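You operate a simulated robot arm through the tools that you are given. There is no shell and no other tool. Be economical: measure what you need, move in short steps, check, and stop when the job is done.

You are at the controls of a simulated robot arm. One attempt, no reset.

## Task
Clamp the green sample, peel its orange tape off and lay the sample in the blue tray.
Fine: tape into the black scrap tray; open the clamp again first.

Only the result counts: the job must be done as asked and must still hold three seconds after the hand-in. Knocking over, shifting, dropping, spilling or breaking anything else fails it.

## Robot
A 7-joint arm with a two-finger parallel gripper, fixed in place. Base frame: the origin is at the foot of the arm, x ahead of it, y to its left, z up. Lengths are in mm, angles in rad, forces in N, time in s.
With the tool pointing down near the work surface it reaches from about 100 to 420 mm from the base axis. Its first joint turns from -1.152 to 1.152 rad. Payload 2.6 kg.
The TCP is the grasp point between the finger pads, 30 mm short of the fingertips. In the tool frame z runs along the fingers and y along their closing line. Largest opening 94 mm; finger width 28, thickness 10; the body of the gripper, 50 by 96 mm, starts 55 mm behind the TCP.
Orientation is that of the tool frame in the base frame, as a unit quaternion [w, x, y, z]. With the fingers straight down and closing along the base's y, the tool's x points along the base's -x, its y along +y and its z along -z.

## Interface
- The arm moves only by the tool play_rows. Its argument "moves" is one flat list of numbers, 7 for each row, row after row: the shift along the base's x, y, z in mm, then the turn, a rotation vector about the base's x, y, z in rad, then the gripper command, from -1 (shut) to 1 (fully open), values between in proportion. In form: [x, y, z, rx, ry, rz, jaw, x, y, z, rx, ry, rz, jaw, ...]. A call has 1 to 20 rows; each row shifts and turns the commanded pose from where the row before left it. Rows are played at 5 a second. More than 50 mm and 0.15 rad between two rows, or a gripper value outside its range, and nothing of the call is played. Where a pose cannot be reached the arm comes as near as it can. A force on the tool above 90 N (or 10 N above the force at the start of the call, whichever is more), or a blocked arm, ends the call early, and 0.2 s more pass. The fingers move at their own pace (about 72 mm/s each) and stop on an object; they squeeze with about 43 N. The grip force told is the motor's: it shows also when the fingers shut on nothing. Time passes only in rows, and 0.2 s behind the last, so rows that do not move let the fingers close. The reply holds the time, the measured pose of the TCP, the force on the tool along the base axes, the opening and the grip force, in the units named above and with some noise, with the torque about the TCP (base axes, N m) and any sound that the robot's microphone picked up.
- Cameras (640 x 400 px; columns grow to the right, rows downward): "scene" is fixed at [54, 449.2, 565.7]; the picture's right is [-0.57, -0.82, 0.00], its down [-0.45, 0.31, -0.84] and it looks along [0.69, -0.48, -0.55] (base axes); focal length 214 px, centre (320, 200). "wrist" rides on the gripper at [76, 14, -102] in the tool frame; the picture's right is [-0.18, 0.98, 0.00], its down [-0.75, -0.14, -0.64] and it looks along [-0.63, -0.12, 0.77] (tool axes); focal length 243 px, centre (320, 200). There is no depth. A picture from a camera that has moved, and an enlarged one, comes with that camera's place and axes in the base frame and with its lens.
- camera(camera): a new picture of that camera. The clock stands still meanwhile.
- close_up(camera, box): a new picture of the part [left, top, right, bottom] of that camera's present view, enlarged. The clock stands still meanwhile.
- close_job(): hands the job in; it is judged then, once.

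Work in short steps. Places have to be worked out from the pictures, the camera data and where the tool is seen: move nearer, look again, correct. Check each grasp and each placing, and mend what went wrong. You have 120 turns and 84 pictures in all, those below and enlarged ones among them. Open the gripper and draw the arm clear of the work before you hand the job in, unless the task says otherwise; then end with one line.

The tools are called after "Emit:" by a JSON object that holds its "fn" and its "kwargs". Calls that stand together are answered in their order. play_rows: Moves the arm, as the interface text tells. Its arguments: {"type":"object","properties":{"moves":{"type":"array"}},"required":["moves"]} The other tools are called the same way: camera (camera) takes a picture; close_up (camera, box) takes an enlarged picture of a part of a camera's view; close_job () hands the job in.

At the start:

```text
clock: 0.0
ee_pos: [266.9, 128.2, 448.8]
ee_rot: [0.0, 0.001, 1.0, 0.001]
ft_force: [-0.9, 0.5, 0.3]
ft_torque: [-0.04, -0.01, -0.03]
opening: 94.1
grasp_force: 0.0
```

scene: 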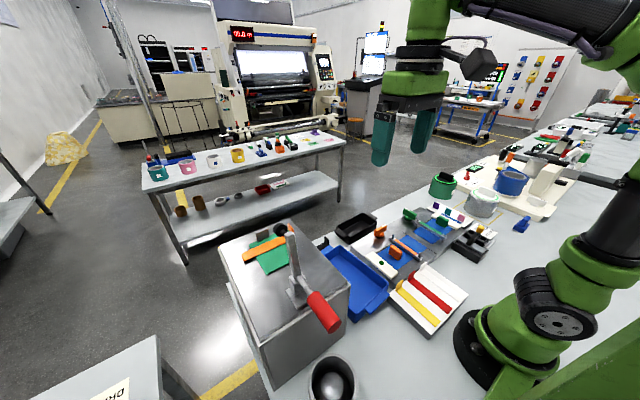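
wrist: 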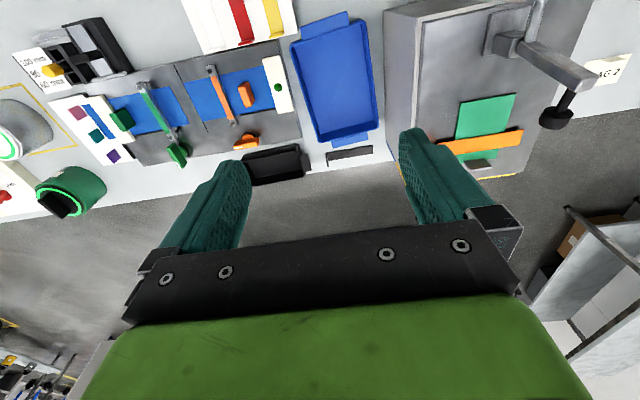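

I start with enlarged views of the clamp, sample and trays to work out their places.

Emit:
{"fn": "close_up", "kwargs": {"camera": "scene", "box": [210, 200, 410, 325]}}

Emit:
{"fn": "close_up", "kwargs": {"camera": "wrist", "box": [230, 0, 630, 250]}}

```text
3.20 times, centred on (310, 262) of scene
camera zoom: at [54.0, 449.2, 565.7], right [-0.57, -0.82, 0.0], down [-0.45, 0.31, -0.84], along [0.69, -0.48, -0.55], focal length 686 px, centre (352, 0)
```

zoom: 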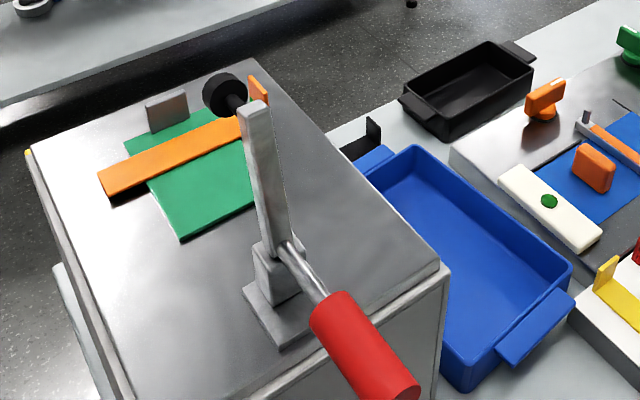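

```text
1.60 times, centred on (430, 125) of wrist
camera zoom: at [192.0, 141.1, 550.9], right [0.19, 0.98, 0.0], down [0.75, -0.14, 0.64], along [0.63, -0.12, -0.77], focal length 388 px, centre (144, 320)
```

zoom: 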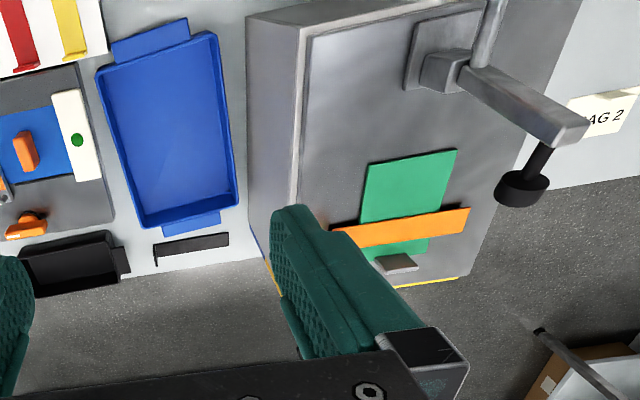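

Triangulating: the box top is at z≈205, the sample spans x 336–436, y 307–379, and the tape tab is near (405,285). The clamp pivot is near (272,345,243), with its handle lying toward -x at z≈248. I move above the handle and look again.

Emit:
{"fn": "play_rows", "kwargs": {"moves": [-14, 42, 0, 0, 0, 0, 1, -14, 42, 0, 0, 0, 0, 1, -14, 42, 0, 0, 0, 0, 1, -15, 42, 0, 0, 0, 0, 1, -15, 42, 0, 0, 0, 0, 1, 0, 0, -40, 0, 0, 0, 1, 0, 0, 0, 0, 0, 0, 1]}}

Emit:
{"fn": "camera", "kwargs": {"camera": "scene"}}

Emit:
{"fn": "camera", "kwargs": {"camera": "wrist"}}

```text
clock: 1.6
ee_pos: [192.7, 338.6, 409.1]
ee_rot: [0.0, 0.001, 1.0, 0.003]
ft_force: [-0.6, -0.2, 0.7]
ft_torque: [0.03, -0.01, 0.01]
opening: 93.9
grasp_force: 0.0
```

```text
79 pictures are left
```

scene: 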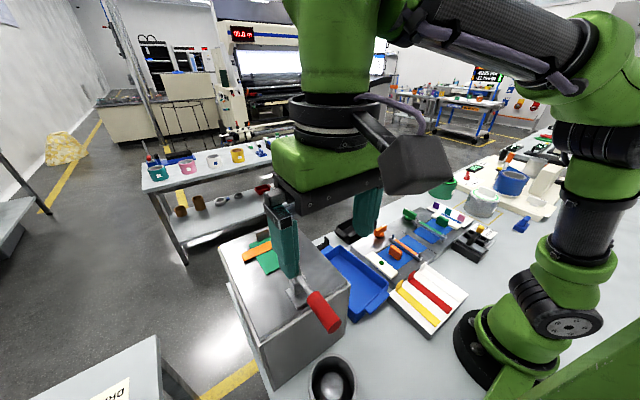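

```text
78 pictures are left
camera wrist: at [117.5, 351.8, 511.1], right [0.19, 0.98, 0.0], down [0.75, -0.14, 0.64], along [0.63, -0.12, -0.77], focal length 243 px, centre (320, 200)
```

wrist: 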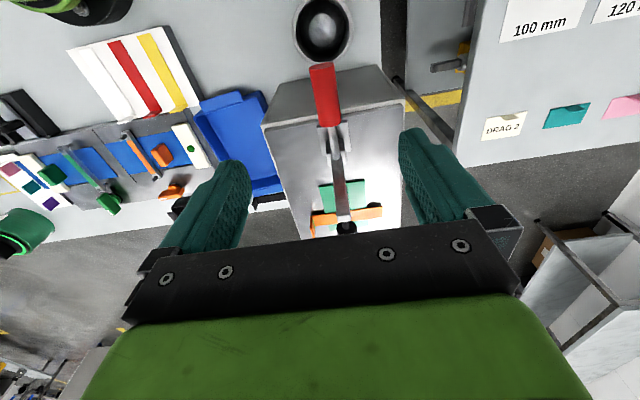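

The handle runs x 167–228 at y≈342, z≈248. I descend with the fingers astride it.

Emit:
{"fn": "play_rows", "kwargs": {"moves": [-1, 2, -40, 0, 0, 0, 1, -1, 2, -40, 0, 0, 0, 1, 0, 0, -40, 0, 0, 0, 1, 0, 0, -35, 0, 0, 0, 1, 0, 0, 0, 0, 0, 0, 1]}}

Emit:
{"fn": "close_up", "kwargs": {"camera": "scene", "box": [210, 200, 410, 325]}}

Emit:
{"fn": "camera", "kwargs": {"camera": "wrist"}}

```text
clock: 2.8
ee_pos: [187.4, 342.1, 255.6]
ee_rot: [0.0, 0.001, 1.0, 0.001]
ft_force: [-0.4, 0.4, -0.5]
ft_torque: [0.01, 0.0, 0.01]
opening: 93.6
grasp_force: 0.0
```

```text
3.20 times, centred on (310, 262) of scene
camera zoom: at [54.0, 449.2, 565.7], right [-0.57, -0.82, 0.0], down [-0.45, 0.31, -0.84], along [0.69, -0.48, -0.55], focal length 686 px, centre (352, 0)
```

zoom: 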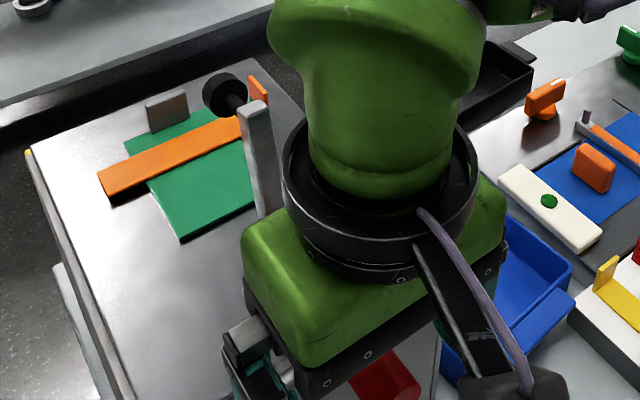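

```text
76 pictures are left
camera wrist: at [113.4, 356.2, 357.2], right [0.19, 0.98, 0.0], down [0.75, -0.14, 0.64], along [0.63, -0.12, -0.77], focal length 243 px, centre (320, 200)
```

wrist: 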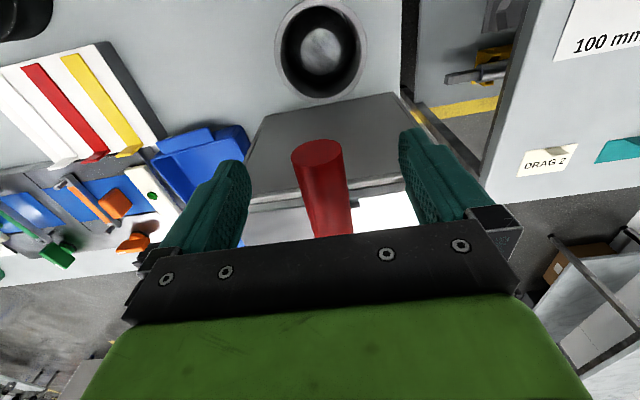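

The handle sits between the fingers at z≈252. I close on it.

Emit:
{"fn": "play_rows", "kwargs": {"moves": [0, 0, -2, 0, 0, 0, -1, 0, 0, 0, 0, 0, 0, -1, 0, 0, 0, 0, 0, 0, -1, 0, 0, 0, 0, 0, 0, -1]}}

```text
clock: 3.8
ee_pos: [189.4, 344.7, 253.4]
ee_rot: [0.002, -0.003, 1.0, 0.005]
ft_force: [8.1, 45.4, -4.5]
ft_torque: [-0.34, 0.48, -0.44]
opening: 28.4
grasp_force: 45.1
```

Gripped at 28 mm, but with a 45 N side force, so the handle lies further +y. I shift to relieve it.

Emit:
{"fn": "play_rows", "kwargs": {"moves": [0, 2, 0, 0, 0, 0, -1, 0, 1, 0, 0, 0, 0, -1]}}

```text
clock: 4.4
ee_pos: [190.1, 345.5, 252.4]
ee_rot: [-0.002, 0.001, 1.0, 0.001]
ft_force: [-21.3, 6.3, 15.9]
ft_torque: [-0.04, -0.89, 0.03]
opening: 28.2
grasp_force: 44.8
```

Side load is relieved. I raise the handle along an arc about the pivot near (270,·,243) and watch the forces.

Emit:
{"fn": "play_rows", "kwargs": {"moves": [1.2, 0, 7, 0, 0, 0, -1, 1.6, 0, 6.7, 0, 0, 0, -1, 2.3, 0, 6.6, 0, 0, 0, -1, 2.8, 0, 6.4, 0, 0, 0, -1]}}

Emit:
{"fn": "close_up", "kwargs": {"camera": "scene", "box": [210, 200, 410, 325]}}

```text
clock: 5.4
ee_pos: [200.6, 345.5, 279.3]
ee_rot: [-0.002, -0.001, 1.0, 0.003]
ft_force: [-13.2, 18.9, -10.5]
ft_torque: [-0.03, 0.95, -0.09]
opening: 28.3
grasp_force: 45.2
```

```text
3.20 times, centred on (310, 262) of scene
camera zoom: at [54.0, 449.3, 565.6], right [-0.57, -0.82, 0.0], down [-0.45, 0.31, -0.84], along [0.69, -0.48, -0.55], focal length 686 px, centre (352, 0)
```

zoom: 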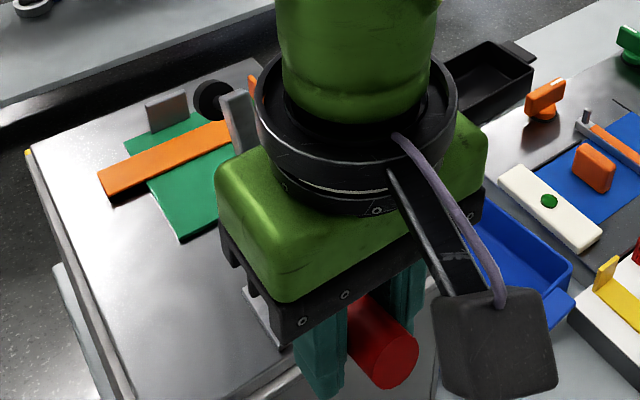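

The lever follows the handle. I continue the arc.

Emit:
{"fn": "play_rows", "kwargs": {"moves": [3.5, 0, 6.3, 0, 0, 0, -1, 4.2, 0, 5.9, 0, 0, 0, -1, 4.5, 0, 5.4, 0, 0, 0, -1, 4.9, 0, 4.9, 0, 0, 0, -1, 5.3, 0, 4.5, 0, 0, 0, -1, 5.7, 0, 4, 0, 0, 0, -1]}}

Emit:
{"fn": "close_up", "kwargs": {"camera": "scene", "box": [210, 200, 410, 325]}}

```text
clock: 6.8
ee_pos: [225.8, 345.2, 309.3]
ee_rot: [-0.005, 0.0, 1.0, 0.002]
ft_force: [-22.8, 1.9, -4.3]
ft_torque: [-0.02, 1.31, -0.06]
opening: 23.7
grasp_force: 44.5
```

```text
3.20 times, centred on (310, 262) of scene
camera zoom: at [53.9, 449.2, 565.7], right [-0.57, -0.82, 0.0], down [-0.45, 0.31, -0.84], along [0.69, -0.48, -0.55], focal length 686 px, centre (352, 0)
```

zoom: 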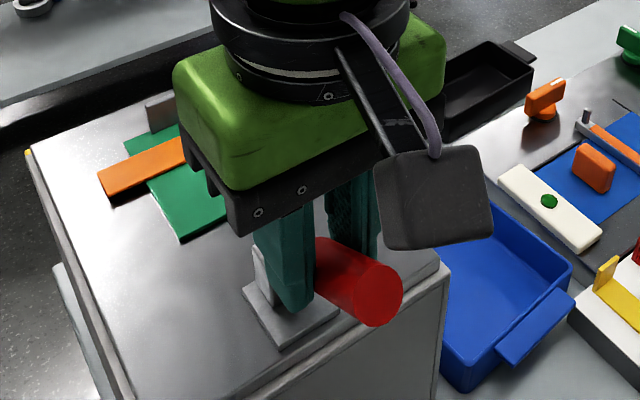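

The opening fell to 23.7 mm. The handle is at about 40° but the TCP at 56°, so the pads slid up off it. I open, see whether the handle holds its place, then regrip.

Emit:
{"fn": "play_rows", "kwargs": {"moves": [0, 0, 0, 0, 0, 0, 0, 0, 0, 0, 0, 0, 0, 0.2, 0, 0, 0, 0, 0, 0, 0.2]}}

Emit:
{"fn": "close_up", "kwargs": {"camera": "scene", "box": [210, 200, 410, 325]}}

Emit:
{"fn": "camera", "kwargs": {"camera": "wrist"}}

```text
clock: 7.6
ee_pos: [228.7, 343.9, 308.0]
ee_rot: [0.0, 0.001, 1.0, 0.001]
ft_force: [0.1, 0.3, -0.3]
ft_torque: [-0.02, 0.04, 0.02]
opening: 56.4
grasp_force: 0.0
```

```text
3.20 times, centred on (310, 262) of scene
camera zoom: at [54.0, 449.2, 565.7], right [-0.57, -0.82, 0.0], down [-0.45, 0.31, -0.84], along [0.69, -0.48, -0.55], focal length 686 px, centre (352, 0)
```

zoom: 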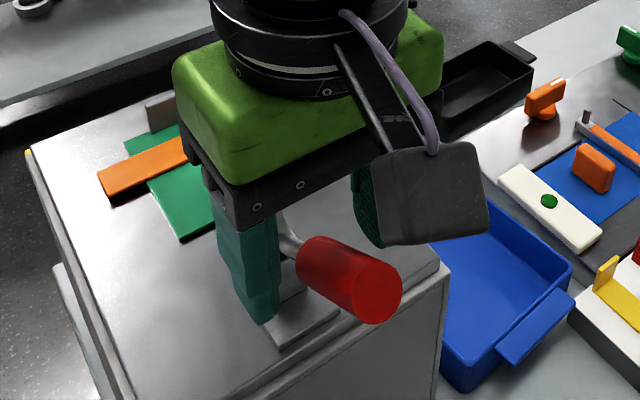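

```text
72 pictures are left
camera wrist: at [154.2, 357.6, 411.2], right [0.19, 0.98, 0.0], down [0.75, -0.14, 0.64], along [0.63, -0.12, -0.77], focal length 243 px, centre (320, 200)
```

wrist: 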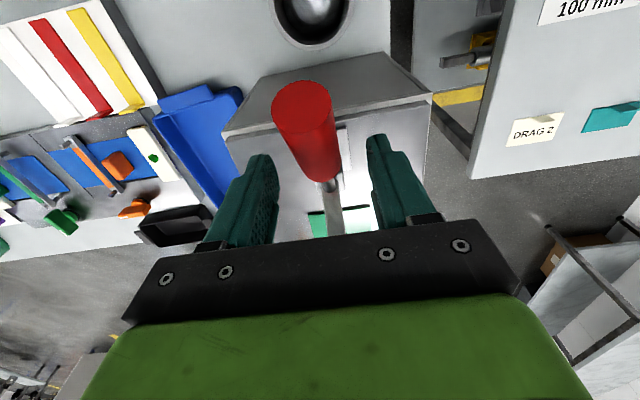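

The handle stays at ≈40°. I tilt the tool 0.5 rad to sit square on the handle, move to its middle at (209,345,296) and regrip.

Emit:
{"fn": "play_rows", "kwargs": {"moves": [-5, 1, -3, 0, 0.13, 0, 0.2, -5, 0, -3, 0, 0.13, 0, 0.2, -5, 0, -3, 0, 0.13, 0, 0.2, -5, 0, -3, 0, 0.13, 0, 0.2, 0, 0, 0, 0, 0, 0, 0.2]}}

Emit:
{"fn": "close_up", "kwargs": {"camera": "scene", "box": [210, 200, 410, 325]}}

```text
clock: 8.8
ee_pos: [208.0, 347.3, 297.7]
ee_rot: [-0.258, 0.001, 0.966, 0.001]
ft_force: [-0.1, 0.0, -0.2]
ft_torque: [0.04, -0.01, 0.0]
opening: 56.4
grasp_force: 0.0
```

```text
3.20 times, centred on (310, 262) of scene
camera zoom: at [54.0, 449.2, 565.7], right [-0.57, -0.82, 0.0], down [-0.45, 0.31, -0.84], along [0.69, -0.48, -0.55], focal length 686 px, centre (352, 0)
```

zoom: 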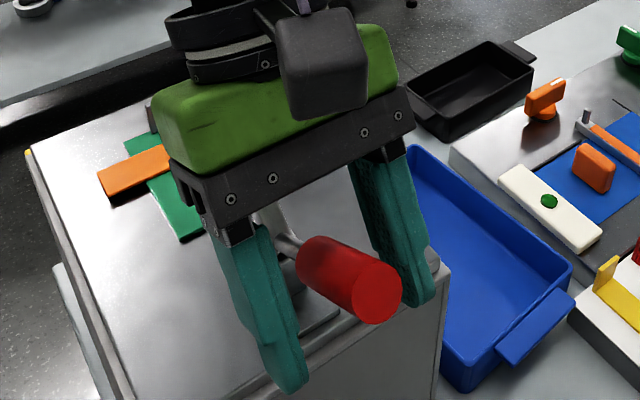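

Well seated. I close, then check the side force.

Emit:
{"fn": "play_rows", "kwargs": {"moves": [0, -1, 0, 0, 0, 0, -1, 0, 0, 0, 0, 0, 0, -1, 0, 0, 0, 0, 0, 0, -1]}}

```text
clock: 9.6
ee_pos: [208.7, 345.8, 297.0]
ee_rot: [-0.257, 0.002, 0.966, 0.0]
ft_force: [-9.8, -29.4, 3.1]
ft_torque: [0.14, 0.17, 0.09]
opening: 28.4
grasp_force: 44.7
```

Emit:
{"fn": "play_rows", "kwargs": {"moves": [5.7, -1, 5.9, 0, 0.1, 0, -1, 6.2, 0, 5.3, 0, 0.1, 0, -1, 6.9, 0, 4.5, 0, 0.1, 0, -1, 7.1, 0, 4.0, 0, 0.1, 0, -1]}}

Emit:
{"fn": "close_up", "kwargs": {"camera": "scene", "box": [210, 160, 410, 285]}}

```text
clock: 10.6
ee_pos: [233.1, 345.6, 319.5]
ee_rot: [-0.447, -0.002, 0.894, 0.003]
ft_force: [-21.3, 3.4, 10.4]
ft_torque: [-0.29, 0.86, -0.12]
opening: 28.5
grasp_force: 44.9
```

```text
3.20 times, centred on (310, 222) of scene
camera zoom: at [53.8, 449.2, 565.7], right [-0.57, -0.82, 0.0], down [-0.45, 0.31, -0.84], along [0.69, -0.48, -0.55], focal length 686 px, centre (352, 128)
```

zoom: 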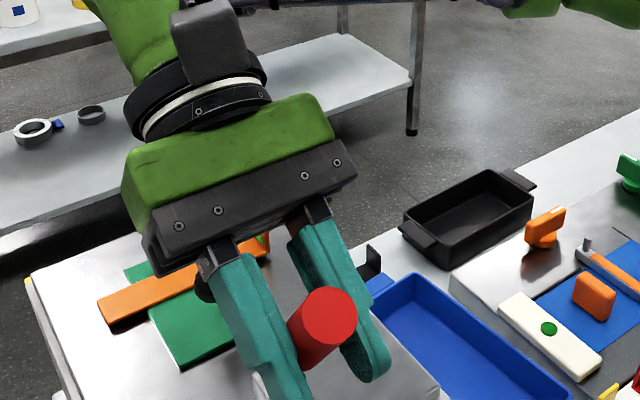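

The handle follows to about 64°. I continue three more small steps.

Emit:
{"fn": "play_rows", "kwargs": {"moves": [7.6, 0, 3.2, 0, 0.1, 0, -1, 7.9, 0, 2.4, 0, 0.1, 0, -1, 8.1, 0, 1.6, 0, 0.1, 0, -1]}}

Emit:
{"fn": "close_up", "kwargs": {"camera": "scene", "box": [210, 160, 410, 285]}}

```text
clock: 11.4
ee_pos: [255.5, 344.6, 309.2]
ee_rot: [-0.519, 0.012, 0.855, -0.002]
ft_force: [13.9, 56.4, 8.3]
ft_torque: [-0.41, -0.69, -0.29]
opening: 28.1
grasp_force: 45.5
out of reach, approached as far as the arm can: row 3
stopped in row 3: the force on the tool passed its limit at 144 N (the readings are from after the stop); the commanded pose is now the measured one
```

```text
3.20 times, centred on (310, 222) of scene
camera zoom: at [54.1, 449.3, 565.6], right [-0.57, -0.82, 0.0], down [-0.45, 0.31, -0.84], along [0.69, -0.48, -0.55], focal length 686 px, centre (352, 128)
```

zoom: 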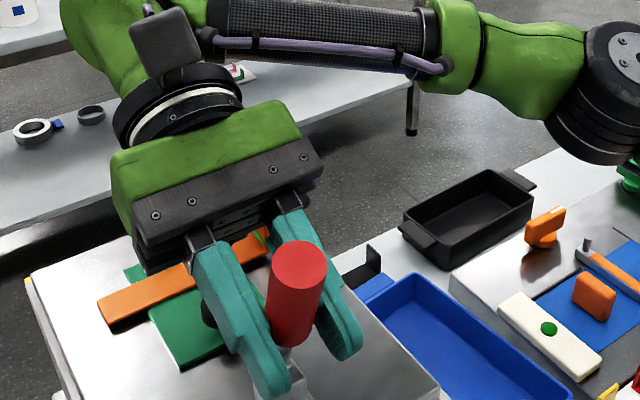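

The arm runs out of reach at this tilt and the handle is now at ≈75°. I open, back up and right the tool to finish from above.

Emit:
{"fn": "play_rows", "kwargs": {"moves": [0, 0, 0, 0, 0, 0, 0.3, 0, 0, 0, 0, 0, 0, 0.3, 0, 0, 20, 0, -0.14, 0, 0.3, 0, 0, 20, 0, -0.14, 0, 0.3, -5, 0, 20, 0, -0.14, 0, 0.3, -5, 0, 20, 0, -0.14, 0, 0.3, -5, 0, 10, 0, -0.14, 0, 0.3, -5, 0, 10, 0, -0.14, 0, 0.3, -5, 0, 0, 0, -0.14, 0, 0.3, 0, 0, 0, 0, -0.1, 0, 0.3, 0, 0, 0, 0, 0, 0, 0.3]}}

Emit:
{"fn": "close_up", "kwargs": {"camera": "scene", "box": [210, 200, 410, 325]}}

Emit:
{"fn": "camera", "kwargs": {"camera": "wrist"}}

```text
clock: 13.8
ee_pos: [238.9, 314.2, 385.7]
ee_rot: [-0.18, 0.01, 0.983, 0.034]
ft_force: [-4.3, 29.8, 6.7]
ft_torque: [1.06, 0.41, 0.34]
opening: 77.8
grasp_force: 15.1
out of reach, approached as far as the arm can: row 3, 4, 5, 6
```

```text
3.20 times, centred on (310, 262) of scene
camera zoom: at [53.9, 449.3, 565.6], right [-0.57, -0.82, 0.0], down [-0.45, 0.31, -0.84], along [0.69, -0.48, -0.55], focal length 686 px, centre (352, 0)
```

zoom: 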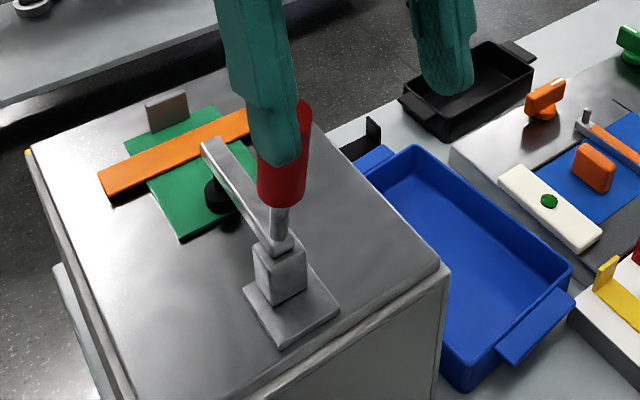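

```text
67 pictures are left
camera wrist: at [206.6, 320.8, 509.2], right [0.2, 0.98, 0.0], down [0.93, -0.19, 0.32], along [0.31, -0.07, -0.95], focal length 243 px, centre (320, 200)
```

wrist: 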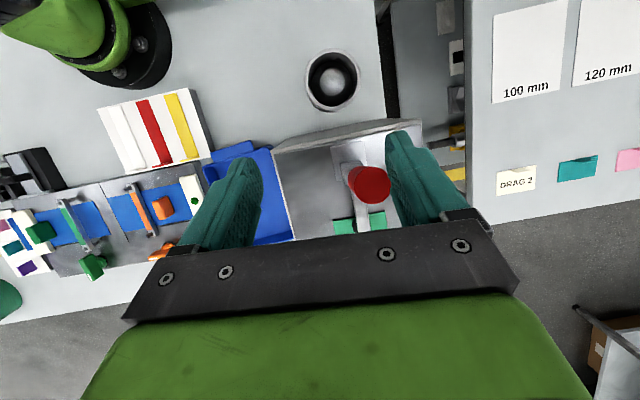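

The unreachable rows dragged the tool to y≈314, and one finger now rests on the handle. I shift +y to free it, then raise a little.

Emit:
{"fn": "play_rows", "kwargs": {"moves": [0, 15, 0, 0, 0, 0, 0.3, 0, 14, 0, 0, 0, 0, 0.3, 0, 0, 30, 0, -0.1, 0, 1, 0, 0, 0, 0, 0, 0, 1]}}

Emit:
{"fn": "close_up", "kwargs": {"camera": "scene", "box": [210, 200, 410, 325]}}

```text
clock: 14.8
ee_pos: [241.2, 340.5, 417.5]
ee_rot: [-0.131, 0.011, 0.991, 0.032]
ft_force: [0.2, 0.5, 0.2]
ft_torque: [0.0, 0.0, 0.01]
opening: 94.1
grasp_force: 0.0
```

```text
3.20 times, centred on (310, 262) of scene
camera zoom: at [54.0, 449.2, 565.7], right [-0.57, -0.82, 0.0], down [-0.45, 0.31, -0.84], along [0.69, -0.48, -0.55], focal length 686 px, centre (352, 0)
```

zoom: 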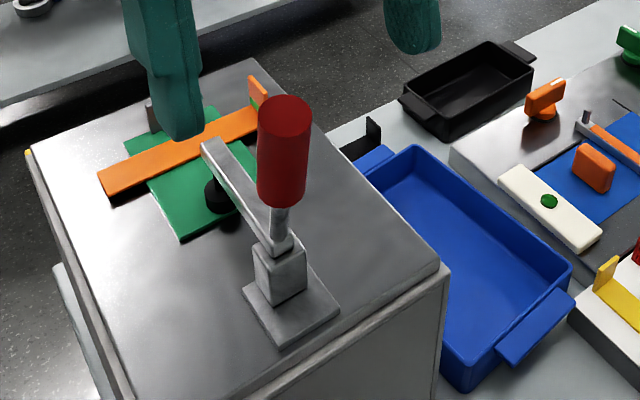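

The handle is nearly upright (≈84°) and the plunger is close to the sample. I straighten the tool, shut the fingers, go to the -x side of the handle and push it home gently.

Emit:
{"fn": "play_rows", "kwargs": {"moves": [-15, 2, 0, -0.032, -0.131, 0.011, -1, -15, 2, 0, -0.032, -0.131, 0.011, -1, 0, 0, 0, 0, 0, 0, -1, 0, 0, 0, 0, 0, 0, -1]}}

Emit:
{"fn": "camera", "kwargs": {"camera": "wrist"}}

```text
clock: 15.8
ee_pos: [210.9, 345.5, 417.7]
ee_rot: [-0.001, 0.0, 1.0, 0.001]
ft_force: [0.2, 0.1, 0.6]
ft_torque: [0.02, -0.01, 0.0]
opening: 0.0
grasp_force: 32.6
```

```text
65 pictures are left
camera wrist: at [135.5, 359.3, 519.7], right [0.18, 0.98, 0.0], down [0.75, -0.14, 0.64], along [0.63, -0.12, -0.77], focal length 243 px, centre (320, 200)
```

wrist: 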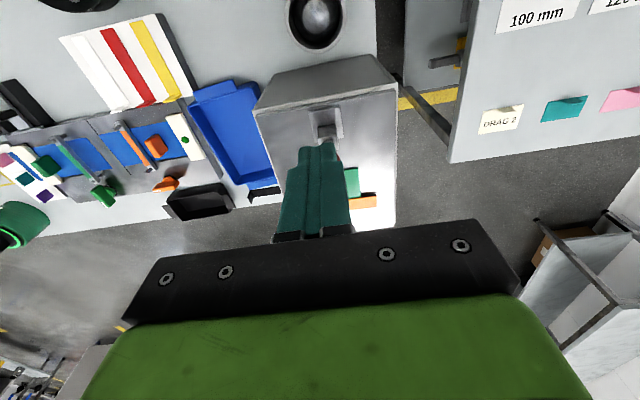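

Emit:
{"fn": "play_rows", "kwargs": {"moves": [0, 0, -36, 0, 0, 0, -1, 0, 0, -34, 0, 0, 0, -1, 5, 0, 0, 0, 0, 0, -1, 5, 0, 0, 0, 0, 0, -1, 4, 0, 0, 0, 0, 0, -1, 4, 0, 0, 0, 0, 0, -1]}}

Emit:
{"fn": "close_up", "kwargs": {"camera": "scene", "box": [210, 200, 410, 325]}}

```text
clock: 17.2
ee_pos: [226.8, 345.8, 347.8]
ee_rot: [-0.004, -0.001, 1.0, 0.001]
ft_force: [-14.0, -10.1, -1.7]
ft_torque: [0.13, -0.13, -0.16]
opening: 0.2
grasp_force: 33.0
```

```text
3.20 times, centred on (310, 262) of scene
camera zoom: at [53.9, 449.1, 565.7], right [-0.57, -0.82, 0.0], down [-0.45, 0.31, -0.84], along [0.69, -0.48, -0.55], focal length 686 px, centre (352, 0)
```

zoom: 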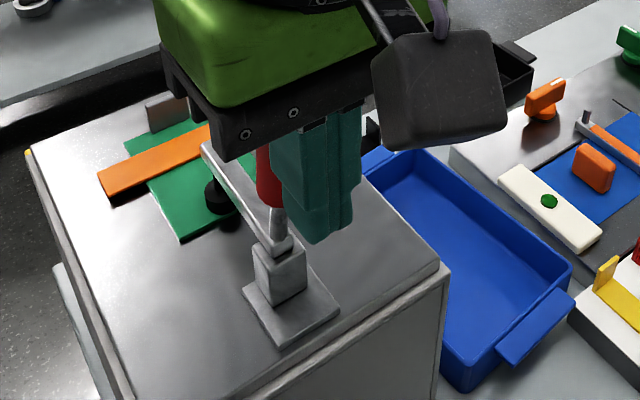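

Contact has just begun (14 N). I push on.

Emit:
{"fn": "play_rows", "kwargs": {"moves": [3, 0, 0, 0, 0, 0, -1, 3, 0, 0, 0, 0, 0, -1, 3, 0, 0, 0, 0, 0, -1, 0, 0, 0, 0, 0, 0, -1]}}

```text
clock: 18.2
ee_pos: [226.1, 346.7, 346.5]
ee_rot: [-0.018, 0.0, 1.0, 0.001]
ft_force: [-67.9, -38.4, 8.6]
ft_torque: [0.01, -0.85, -0.66]
opening: 0.1
grasp_force: 33.0
```

The handle doesn't move under 68 N, so it is against its end. I back off and look at the plunger.

Emit:
{"fn": "play_rows", "kwargs": {"moves": [-15, 0, 0, 0, 0, 0, -1, -10, 0, 0, 0, 0, 0, -1, 0, 0, 45, 0, 0, 0, -1, 0, 0, 45, 0, 0, 0, -1, 0, -40, 0, 0, 0, 0, 1, 0, -40, 0, 0, 0, 0, 1, 0, 0, 0, 0, 0, 0, 1]}}

Emit:
{"fn": "close_up", "kwargs": {"camera": "scene", "box": [230, 210, 330, 272]}}

```text
clock: 19.8
ee_pos: [214.1, 264.3, 436.5]
ee_rot: [0.0, 0.0, 1.0, 0.001]
ft_force: [0.0, 0.4, 0.7]
ft_torque: [0.01, 0.02, -0.04]
opening: 94.0
grasp_force: 0.0
```

```text
6.40 times, centred on (280, 241) of scene
camera zoom: at [54.0, 449.2, 565.7], right [-0.57, -0.82, 0.0], down [-0.45, 0.31, -0.84], along [0.69, -0.48, -0.55], focal length 1373 px, centre (576, -62)
```

zoom: 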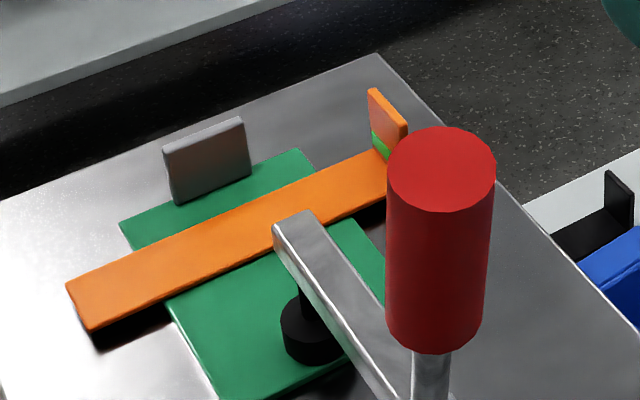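

The clamp is closed, with the plunger on the sample beside the tape. The tab stands at about x 393–423, y≈286, z 213–242, facing y. I move toward it at height and check the reach.

Emit:
{"fn": "play_rows", "kwargs": {"moves": [42, 4, 0, 0, 0, 0, 0.2, 42, 4, 0, 0, 0, 0, 0.2, 42, 4, 0, 0, 0, 0, 0.2, 40, 4, -20, 0, 0, 0, 0.2, 20, 3, -30, 0, 0, 0, 0.2, 0, 0, 0, 0, 0, 0, 0.2]}}

Emit:
{"fn": "camera", "kwargs": {"camera": "wrist"}}

```text
clock: 21.2
ee_pos: [401.7, 284.5, 386.7]
ee_rot: [0.0, 0.0, 1.0, 0.001]
ft_force: [0.8, 0.3, 0.2]
ft_torque: [-0.06, 0.0, 0.03]
opening: 56.4
grasp_force: 0.0
```

```text
62 pictures are left
camera wrist: at [326.1, 298.9, 488.3], right [0.18, 0.98, 0.0], down [0.76, -0.14, 0.64], along [0.63, -0.12, -0.77], focal length 243 px, centre (320, 200)
```

wrist: 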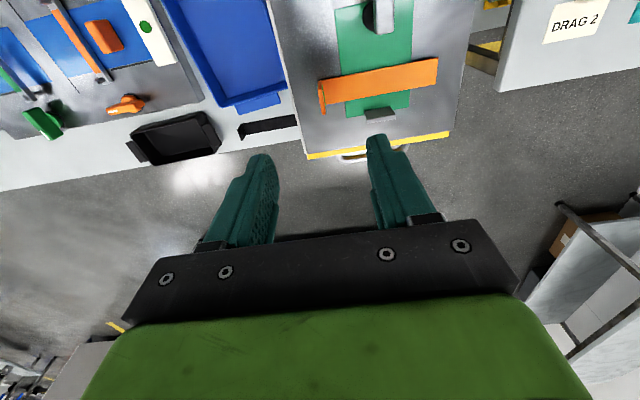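

The height is reachable. I zoom on the tab to locate it exactly.

Emit:
{"fn": "close_up", "kwargs": {"camera": "wrist", "box": [280, 0, 480, 125]}}

```text
3.20 times, centred on (380, 62) of wrist
camera zoom: at [326.1, 298.9, 488.3], right [0.18, 0.98, 0.0], down [0.76, -0.14, 0.64], along [0.63, -0.12, -0.77], focal length 776 px, centre (128, 640)
```

zoom: 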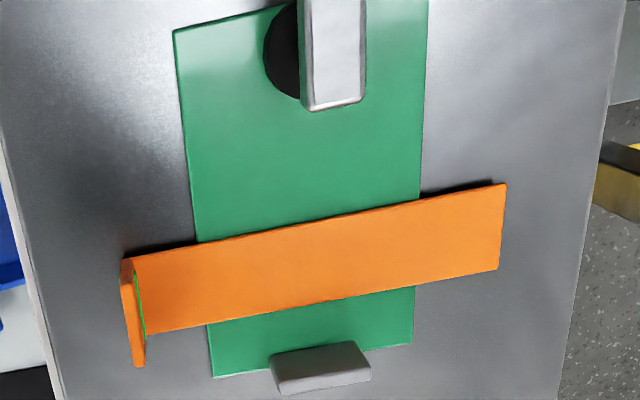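

The tab centre is (402,286), with the lever's end at x≈356 well clear. I descend to z≈252 with the fingers 56 mm apart.

Emit:
{"fn": "play_rows", "kwargs": {"moves": [0, 1.5, -35, 0, 0, 0, 0.2, 0, 0, -35, 0, 0, 0, 0.2, 0, 0, -35, 0, 0, 0, 0.2, 0, 0, -25, 0, 0, 0, 0.2, 0, 0, -5, 0, 0, 0, 0.2, 0, 0, 0, 0, 0, 0, 0.2]}}

Emit:
{"fn": "close_up", "kwargs": {"camera": "scene", "box": [210, 190, 370, 290]}}

Emit:
{"fn": "close_up", "kwargs": {"camera": "wrist", "box": [200, 0, 480, 175]}}

```text
clock: 22.6
ee_pos: [398.4, 284.7, 249.1]
ee_rot: [-0.001, 0.0, 1.0, 0.0]
ft_force: [1.4, 0.1, 0.1]
ft_torque: [0.02, 0.0, 0.01]
opening: 56.3
grasp_force: 0.0
```

```text
4.00 times, centred on (290, 240) of scene
camera zoom: at [54.0, 449.2, 565.7], right [-0.57, -0.82, 0.0], down [-0.45, 0.31, -0.84], along [0.69, -0.48, -0.55], focal length 858 px, centre (440, 40)
```

zoom: 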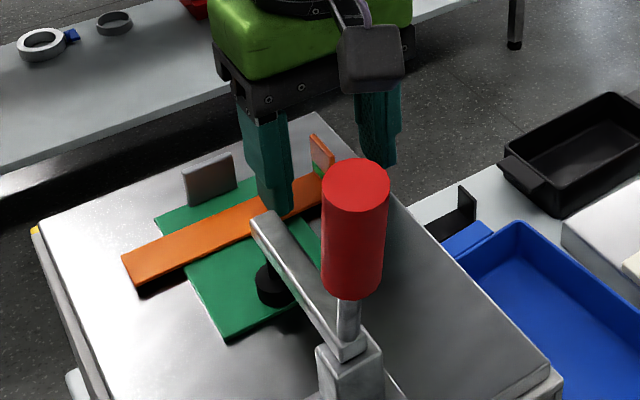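

```text
2.29 times, centred on (340, 88) of wrist
camera zoom: at [323.4, 300.0, 351.7], right [0.18, 0.98, 0.0], down [0.76, -0.14, 0.64], along [0.63, -0.12, -0.77], focal length 555 px, centre (274, 457)
```

zoom: 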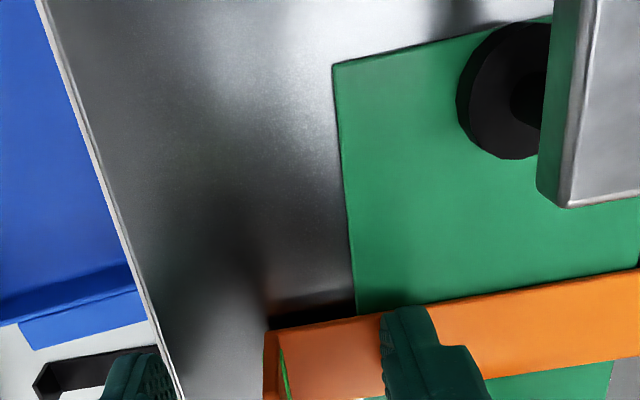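

Fingers are astride the tab, with the +y finger just above the tape. I close slowly on the tab.

Emit:
{"fn": "play_rows", "kwargs": {"moves": [2, 1, 0, 0, 0, 0, -0.3, 0, 0, 0, 0, 0, 0, -1, 0, 0, 0, 0, 0, 0, -1, 0, 0, 0, 0, 0, 0, -1]}}

Emit:
{"fn": "close_up", "kwargs": {"camera": "scene", "box": [210, 190, 370, 290]}}

```text
clock: 23.6
ee_pos: [399.1, 288.0, 251.6]
ee_rot: [0.0, 0.0, 1.0, 0.001]
ft_force: [-0.7, -1.7, 8.5]
ft_torque: [0.11, -0.02, 0.05]
opening: 1.4
grasp_force: 35.9
```

```text
4.00 times, centred on (290, 240) of scene
camera zoom: at [53.9, 449.1, 565.7], right [-0.57, -0.82, 0.0], down [-0.45, 0.31, -0.84], along [0.69, -0.48, -0.55], focal length 858 px, centre (440, 40)
```

zoom: 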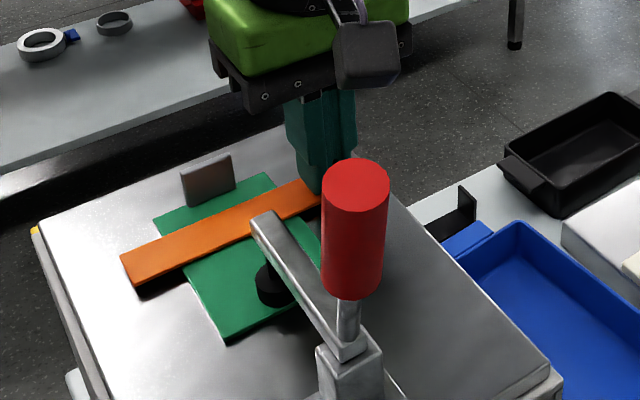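

Opening 1.4 mm, so the thin tab seems held. I lift slowly, leaning toward +y, and watch the force.

Emit:
{"fn": "play_rows", "kwargs": {"moves": [0, 0, 3, 0, 0, 0, -1, 0, 0, 3, 0, 0, 0, -1, 0, 0, 4, 0, 0, 0, -1]}}

Emit:
{"fn": "close_up", "kwargs": {"camera": "scene", "box": [210, 190, 370, 290]}}

```text
clock: 24.4
ee_pos: [400.9, 284.8, 259.1]
ee_rot: [-0.001, 0.0, 1.0, 0.0]
ft_force: [-0.3, -0.2, 0.4]
ft_torque: [-0.01, -0.01, 0.02]
opening: 1.3
grasp_force: 36.1
```

```text
4.00 times, centred on (290, 240) of scene
camera zoom: at [54.0, 449.2, 565.7], right [-0.57, -0.82, 0.0], down [-0.45, 0.31, -0.84], along [0.69, -0.48, -0.55], focal length 858 px, centre (440, 40)
```

zoom: 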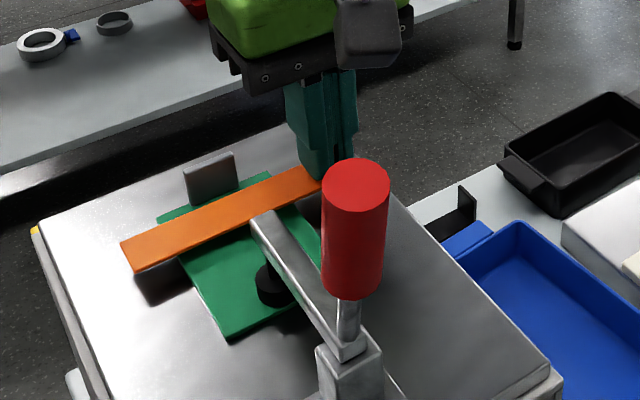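

The tape has come off as one stiff strip (force ≈0). I lift it straight up, clear of the clamp.

Emit:
{"fn": "play_rows", "kwargs": {"moves": [0, 0, 15, 0, 0, 0, -1, 0, 0, 20, 0, 0, 0, -1, 0, 0, 25, 0, 0, 0, -1, 0, 0, 25, 0, 0, 0, -1, 0, 0, 25, 0, 0, 0, -1]}}

Emit:
{"fn": "camera", "kwargs": {"camera": "scene"}}

Emit:
{"fn": "camera", "kwargs": {"camera": "wrist"}}

```text
clock: 25.6
ee_pos: [401.7, 284.6, 367.4]
ee_rot: [-0.002, 0.0, 1.0, 0.001]
ft_force: [-0.2, -0.5, -0.5]
ft_torque: [0.0, 0.01, 0.0]
opening: 1.2
grasp_force: 36.4
```

```text
56 pictures are left
```

scene: 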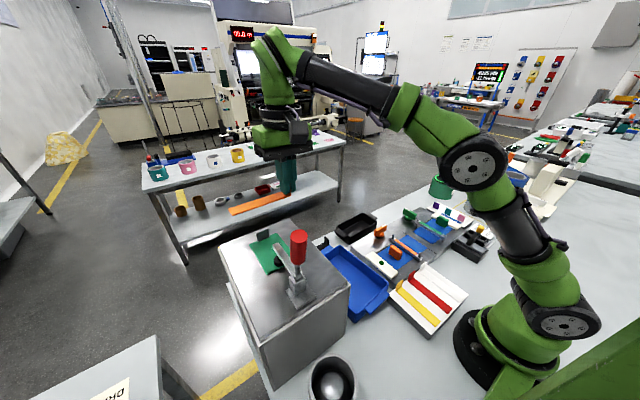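

```text
55 pictures are left
camera wrist: at [326.2, 298.4, 471.3], right [0.18, 0.98, 0.0], down [0.76, -0.14, 0.64], along [0.63, -0.12, -0.77], focal length 243 px, centre (320, 200)
```

wrist: 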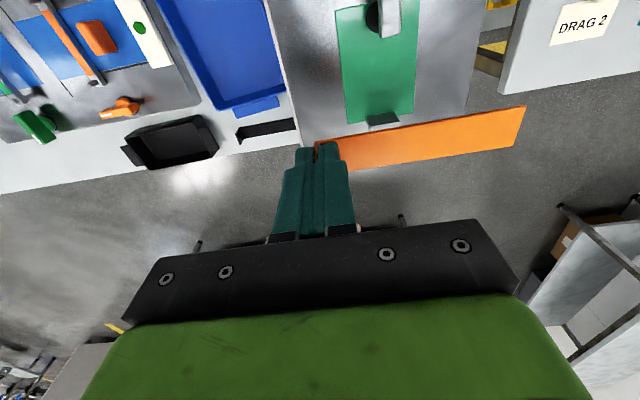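

The strip is held level along +y from the tab. I carry it at height to the black tray, whose centre is near (487,-31).

Emit:
{"fn": "play_rows", "kwargs": {"moves": [5, -30, 0, 0, 0, 0, -1, 10, -45, 0, 0, 0, 0, -1, 10, -45, 0, 0, 0, 0, -1, 10, -45, 0, 0, 0, 0, -1, 10, -45, 0, 0, 0, 0, -1, 10, -45, 0, 0, 0, 0, -1, 10, -45, 0, 0, 0, 0, -1, 5, -40, 0, 0, 0, 0, -1, 5, -35, 0, 0, 0, 0, -1, 0, 0, 0, 0, 0, 0, -1]}}

Emit:
{"fn": "camera", "kwargs": {"camera": "wrist"}}

Emit:
{"fn": "camera", "kwargs": {"camera": "scene"}}

```text
clock: 27.8
ee_pos: [473.3, -92.3, 368.2]
ee_rot: [-0.002, -0.001, 1.0, 0.001]
ft_force: [0.1, 0.0, -0.3]
ft_torque: [-0.01, -0.03, 0.0]
opening: 1.5
grasp_force: 36.6
```

```text
54 pictures are left
camera wrist: at [398.6, -78.0, 470.0], right [0.18, 0.98, 0.0], down [0.76, -0.14, 0.64], along [0.63, -0.12, -0.77], focal length 243 px, centre (320, 200)
```

wrist: 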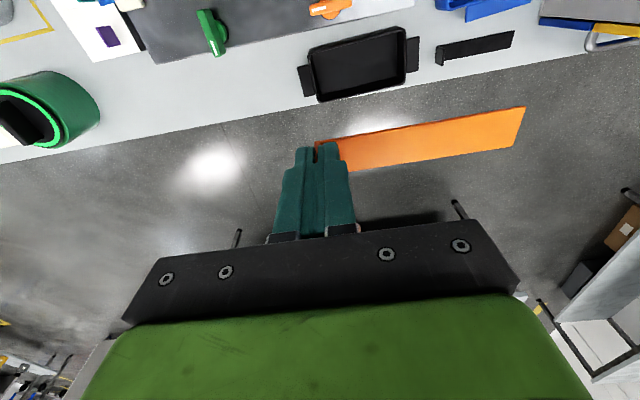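

```text
53 pictures are left
```

scene: 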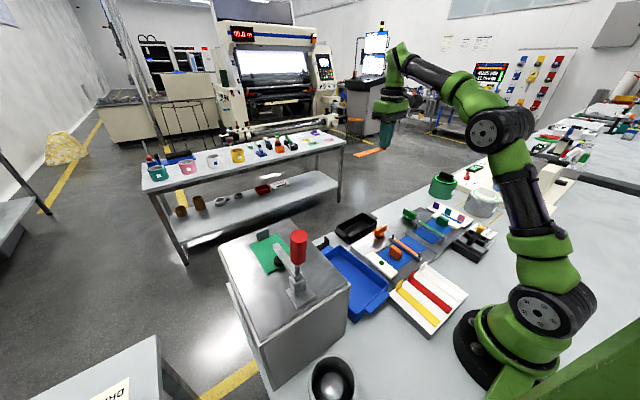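

The tray rim spans x 453–532, y -109–38, centre (492,-35). I need the TCP at about (489,-96), so I start lowering and watch the reach.

Emit:
{"fn": "play_rows", "kwargs": {"moves": [8, -2, -40, 0, 0, 0, -1, 8, -2, -40, 0, 0, 0, -1, 0, 0, -30, 0, 0, 0, -1, 0, 0, 0, 0, 0, 0, -1]}}

```text
clock: 28.8
ee_pos: [492.1, -96.0, 259.1]
ee_rot: [-0.001, 0.0, 1.0, 0.001]
ft_force: [0.1, 0.3, -0.3]
ft_torque: [0.01, -0.04, 0.0]
opening: 1.3
grasp_force: 35.7
```

Still in reach. I lower further.

Emit:
{"fn": "play_rows", "kwargs": {"moves": [0, 0, -35, 0, 0, 0, -1, 0, 0, -35, 0, 0, 0, -1, 0, 0, -30, 0, 0, 0, -1, 0, 0, 0, 0, 0, 0, -1]}}

Emit:
{"fn": "camera", "kwargs": {"camera": "wrist"}}

Emit:
{"fn": "close_up", "kwargs": {"camera": "scene", "box": [310, 170, 470, 270]}}

```text
clock: 29.8
ee_pos: [491.8, -90.5, 159.3]
ee_rot: [0.0, -0.002, 1.0, 0.001]
ft_force: [0.0, 0.1, -0.1]
ft_torque: [0.02, -0.02, -0.01]
opening: 1.2
grasp_force: 35.8
```

```text
52 pictures are left
camera wrist: at [417.0, -78.0, 261.1], right [0.18, 0.98, 0.0], down [0.76, -0.14, 0.64], along [0.63, -0.12, -0.77], focal length 243 px, centre (320, 200)
```

wrist: 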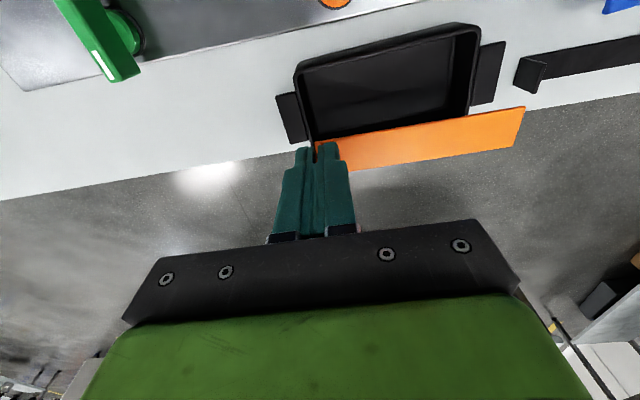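

```text
4.00 times, centred on (390, 220) of scene
camera zoom: at [54.0, 449.2, 565.7], right [-0.57, -0.82, 0.0], down [-0.45, 0.31, -0.84], along [0.69, -0.48, -0.55], focal length 858 px, centre (40, 120)
```

zoom: 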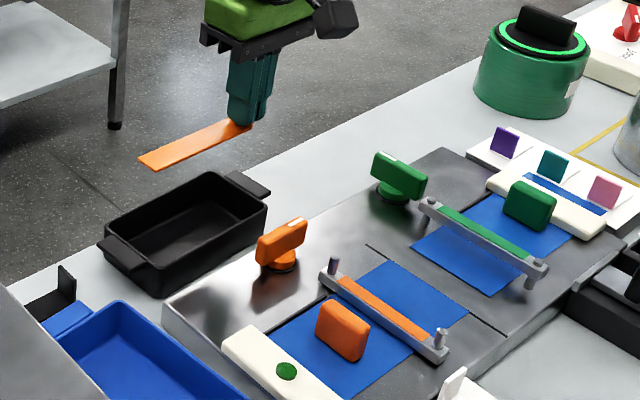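

The rim is at z≈40 and the tray interior about x 458–518, y -101–33. The strip is at x 485–511, y -93–28. I shift x by -9 and lower to a TCP z of about 76.

Emit:
{"fn": "play_rows", "kwargs": {"moves": [-5, 0, -30, 0, 0, 0, -1, -4, 0, -30, 0, 0, 0, -1, 0, 0, 0, 0, 0, 0, -1]}}

Emit:
{"fn": "camera", "kwargs": {"camera": "wrist"}}

Emit:
{"fn": "close_up", "kwargs": {"camera": "scene", "box": [310, 170, 470, 270]}}

```text
clock: 30.6
ee_pos: [484.8, -92.0, 98.3]
ee_rot: [0.0, 0.0, 1.0, 0.0]
ft_force: [0.8, 0.3, 0.2]
ft_torque: [0.0, 0.01, -0.01]
opening: 1.4
grasp_force: 36.4
```

```text
50 pictures are left
camera wrist: at [410.0, -78.5, 200.9], right [0.18, 0.98, 0.0], down [0.75, -0.14, 0.64], along [0.63, -0.12, -0.77], focal length 243 px, centre (320, 200)
```

wrist: 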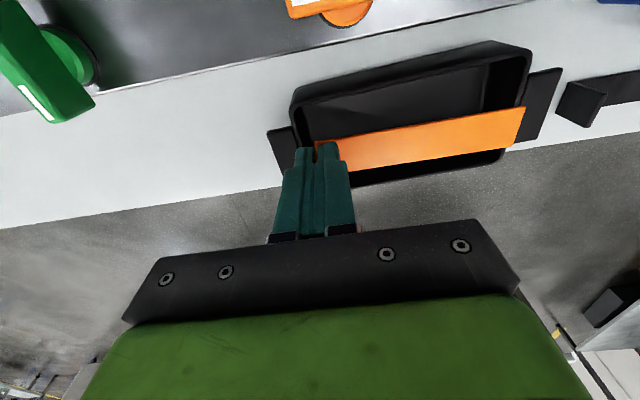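

```text
4.00 times, centred on (390, 220) of scene
camera zoom: at [54.0, 449.2, 565.7], right [-0.57, -0.82, 0.0], down [-0.45, 0.31, -0.84], along [0.69, -0.48, -0.55], focal length 858 px, centre (40, 120)
```

zoom: 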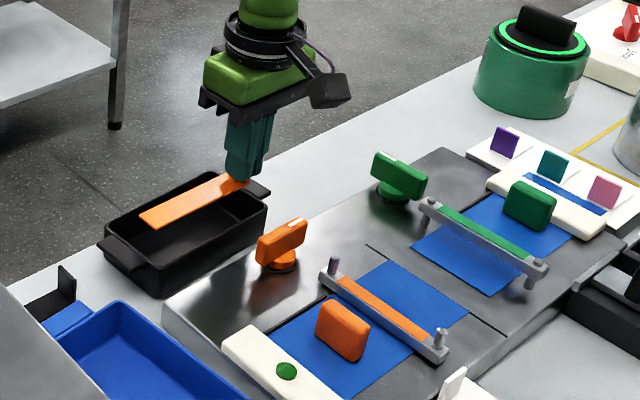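

The strip is over the tray opening. I lower 22 mm more and check.

Emit:
{"fn": "play_rows", "kwargs": {"moves": [-2, 0, -12, 0, 0, 0, -1, -2, 0, -11, 0, 0, 0, -1, 0, 0, 0, 0, 0, 0, -1]}}

Emit:
{"fn": "camera", "kwargs": {"camera": "wrist"}}

Emit:
{"fn": "close_up", "kwargs": {"camera": "scene", "box": [325, 190, 405, 240]}}

```text
clock: 31.4
ee_pos: [480.8, -94.0, 76.3]
ee_rot: [-0.001, 0.0, 1.0, 0.001]
ft_force: [0.6, -0.2, -0.8]
ft_torque: [0.02, -0.01, -0.01]
opening: 1.4
grasp_force: 36.3
```

```text
48 pictures are left
camera wrist: at [405.7, -79.1, 179.1], right [0.18, 0.98, 0.0], down [0.76, -0.14, 0.64], along [0.63, -0.12, -0.77], focal length 243 px, centre (320, 200)
```

wrist: 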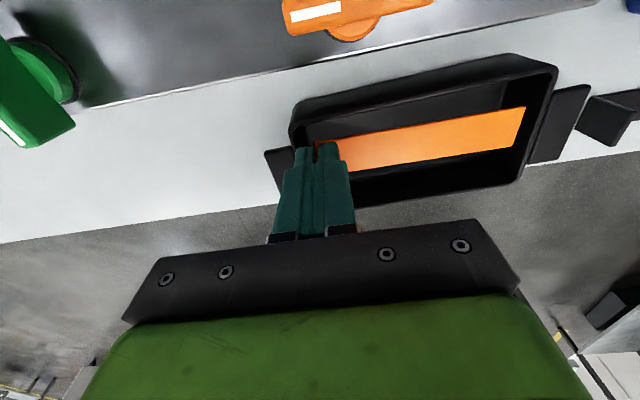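

```text
8.00 times, centred on (365, 215) of scene
camera zoom: at [54.0, 449.2, 565.7], right [-0.57, -0.82, 0.0], down [-0.45, 0.31, -0.84], along [0.69, -0.48, -0.55], focal length 1716 px, centre (-40, 80)
```

zoom: 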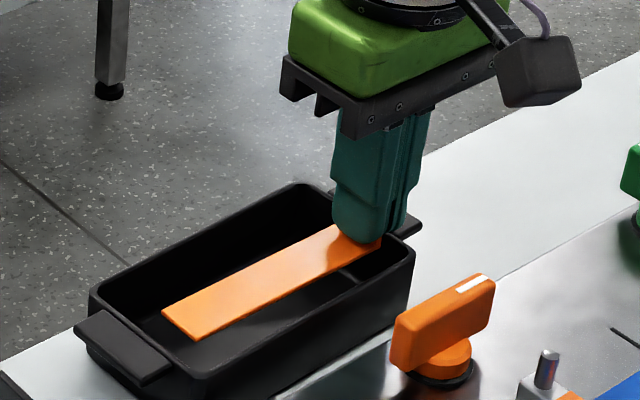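

The strip lies inside the rim outline. I release with a small opening.

Emit:
{"fn": "play_rows", "kwargs": {"moves": [0, 0, 0, 0, 0, 0, -0.7, 0, 0, 0, 0, 0, 0, -0.7, 0, 0, 0, 0, 0, 0, -0.7]}}

Emit:
{"fn": "close_up", "kwargs": {"camera": "scene", "box": [325, 190, 405, 240]}}

```text
clock: 32.2
ee_pos: [480.7, -93.1, 76.8]
ee_rot: [-0.001, -0.001, 1.0, 0.001]
ft_force: [0.8, -0.1, -0.6]
ft_torque: [0.02, 0.0, 0.04]
opening: 14.2
grasp_force: 0.0
```

```text
8.00 times, centred on (365, 215) of scene
camera zoom: at [54.0, 449.2, 565.7], right [-0.57, -0.82, 0.0], down [-0.45, 0.31, -0.84], along [0.69, -0.48, -0.55], focal length 1716 px, centre (-40, 80)
```

zoom: 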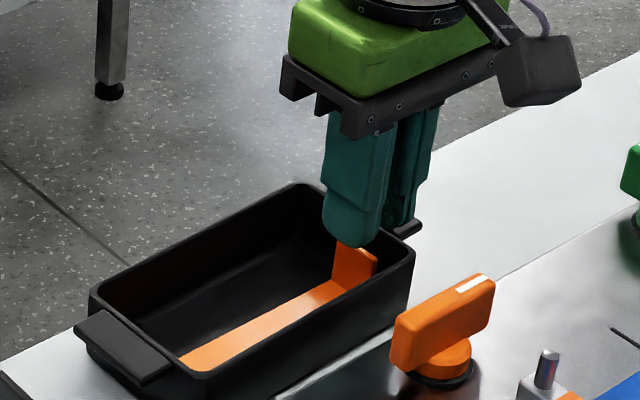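

The tape lies flat in the black tray. I rise and travel back above the clamp with the fingers shut.

Emit:
{"fn": "play_rows", "kwargs": {"moves": [0, 0, 20, 0, 0, 0, -0.7, 0, 0, 45, 0, 0, 0, -0.7, 0, 0, 50, 0, 0, 0, -0.7, 0, 0, 50, 0, 0, 0, -0.7, 0, 0, 50, 0, 0, 0, -0.7, 0, 0, 50, 0, 0, 0, -0.7, -15, 35, 45, 0, 0, 0, -1, -20, 45, 20, 0, 0, 0, -1, -20, 45, 10, 0, 0, 0, -1, -20, 45, 0, 0, 0, 0, -1, -20, 45, 0, 0, 0, 0, -1, -20, 45, 0, 0, 0, 0, -1, -20, 45, 0, 0, 0, 0, -1, -20, 45, 0, 0, 0, 0, -1, -15, 45, 0, 0, 0, 0, -1, -10, 42, 0, 0, 0, 0, -1, 0, 0, 0, 0, 0, 0, -1]}}

Emit:
{"fn": "close_up", "kwargs": {"camera": "scene", "box": [210, 200, 410, 325]}}

Emit:
{"fn": "camera", "kwargs": {"camera": "wrist"}}

```text
refused: row 7 steps farther than a row can; nothing moved
```

```text
3.20 times, centred on (310, 262) of scene
camera zoom: at [54.0, 449.2, 565.7], right [-0.57, -0.82, 0.0], down [-0.45, 0.31, -0.84], along [0.69, -0.48, -0.55], focal length 686 px, centre (352, 0)
```

zoom: 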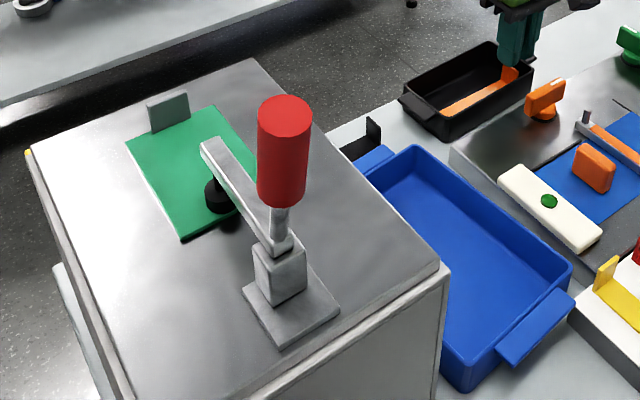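

```text
44 pictures are left
camera wrist: at [405.8, -79.1, 179.3], right [0.18, 0.98, 0.0], down [0.76, -0.14, 0.64], along [0.63, -0.12, -0.77], focal length 243 px, centre (320, 200)
```

wrist: 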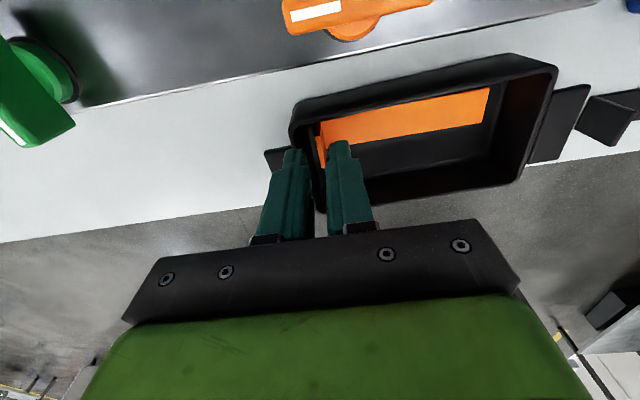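

One row was over the step limit, so nothing moved. I resend it with smaller steps.

Emit:
{"fn": "play_rows", "kwargs": {"moves": [0, 0, 20, 0, 0, 0, -0.7, 0, 0, 45, 0, 0, 0, -0.7, 0, 0, 48, 0, 0, 0, -0.7, 0, 0, 48, 0, 0, 0, -0.7, 0, 0, 48, 0, 0, 0, -0.7, 0, 0, 48, 0, 0, 0, -0.7, -12, 25, 40, 0, 0, 0, -1, -18, 35, 25, 0, 0, 0, -1, -20, 42, 15, 0, 0, 0, -1, -20, 44, 0, 0, 0, 0, -1, -20, 44, 0, 0, 0, 0, -1, -20, 44, 0, 0, 0, 0, -1, -20, 44, 0, 0, 0, 0, -1, -20, 44, 0, 0, 0, 0, -1, -15, 44, 0, 0, 0, 0, -1, -15, 44, 0, 0, 0, 0, -1, 0, 28, 0, 0, 0, 0, -1, 0, 0, 0, 0, 0, 0, -1]}}

Emit:
{"fn": "camera", "kwargs": {"camera": "wrist"}}

```text
clock: 36.0
ee_pos: [302.1, 345.2, 412.3]
ee_rot: [-0.001, 0.0, 1.0, 0.0]
ft_force: [-0.2, 0.1, -0.2]
ft_torque: [0.0, 0.0, 0.05]
opening: 0.0
grasp_force: 32.7
```

```text
43 pictures are left
camera wrist: at [226.6, 359.2, 515.0], right [0.18, 0.98, 0.0], down [0.76, -0.14, 0.64], along [0.63, -0.12, -0.77], focal length 243 px, centre (320, 200)
```

wrist: 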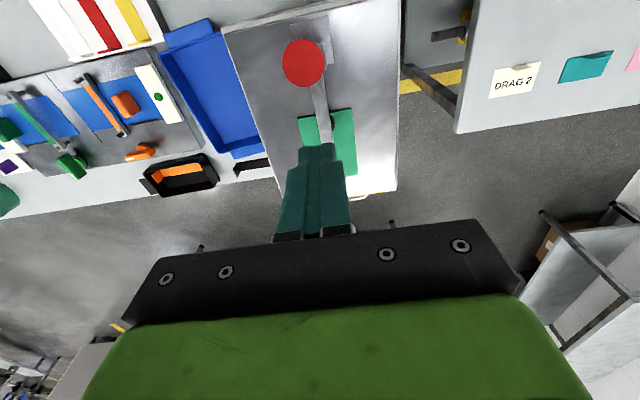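

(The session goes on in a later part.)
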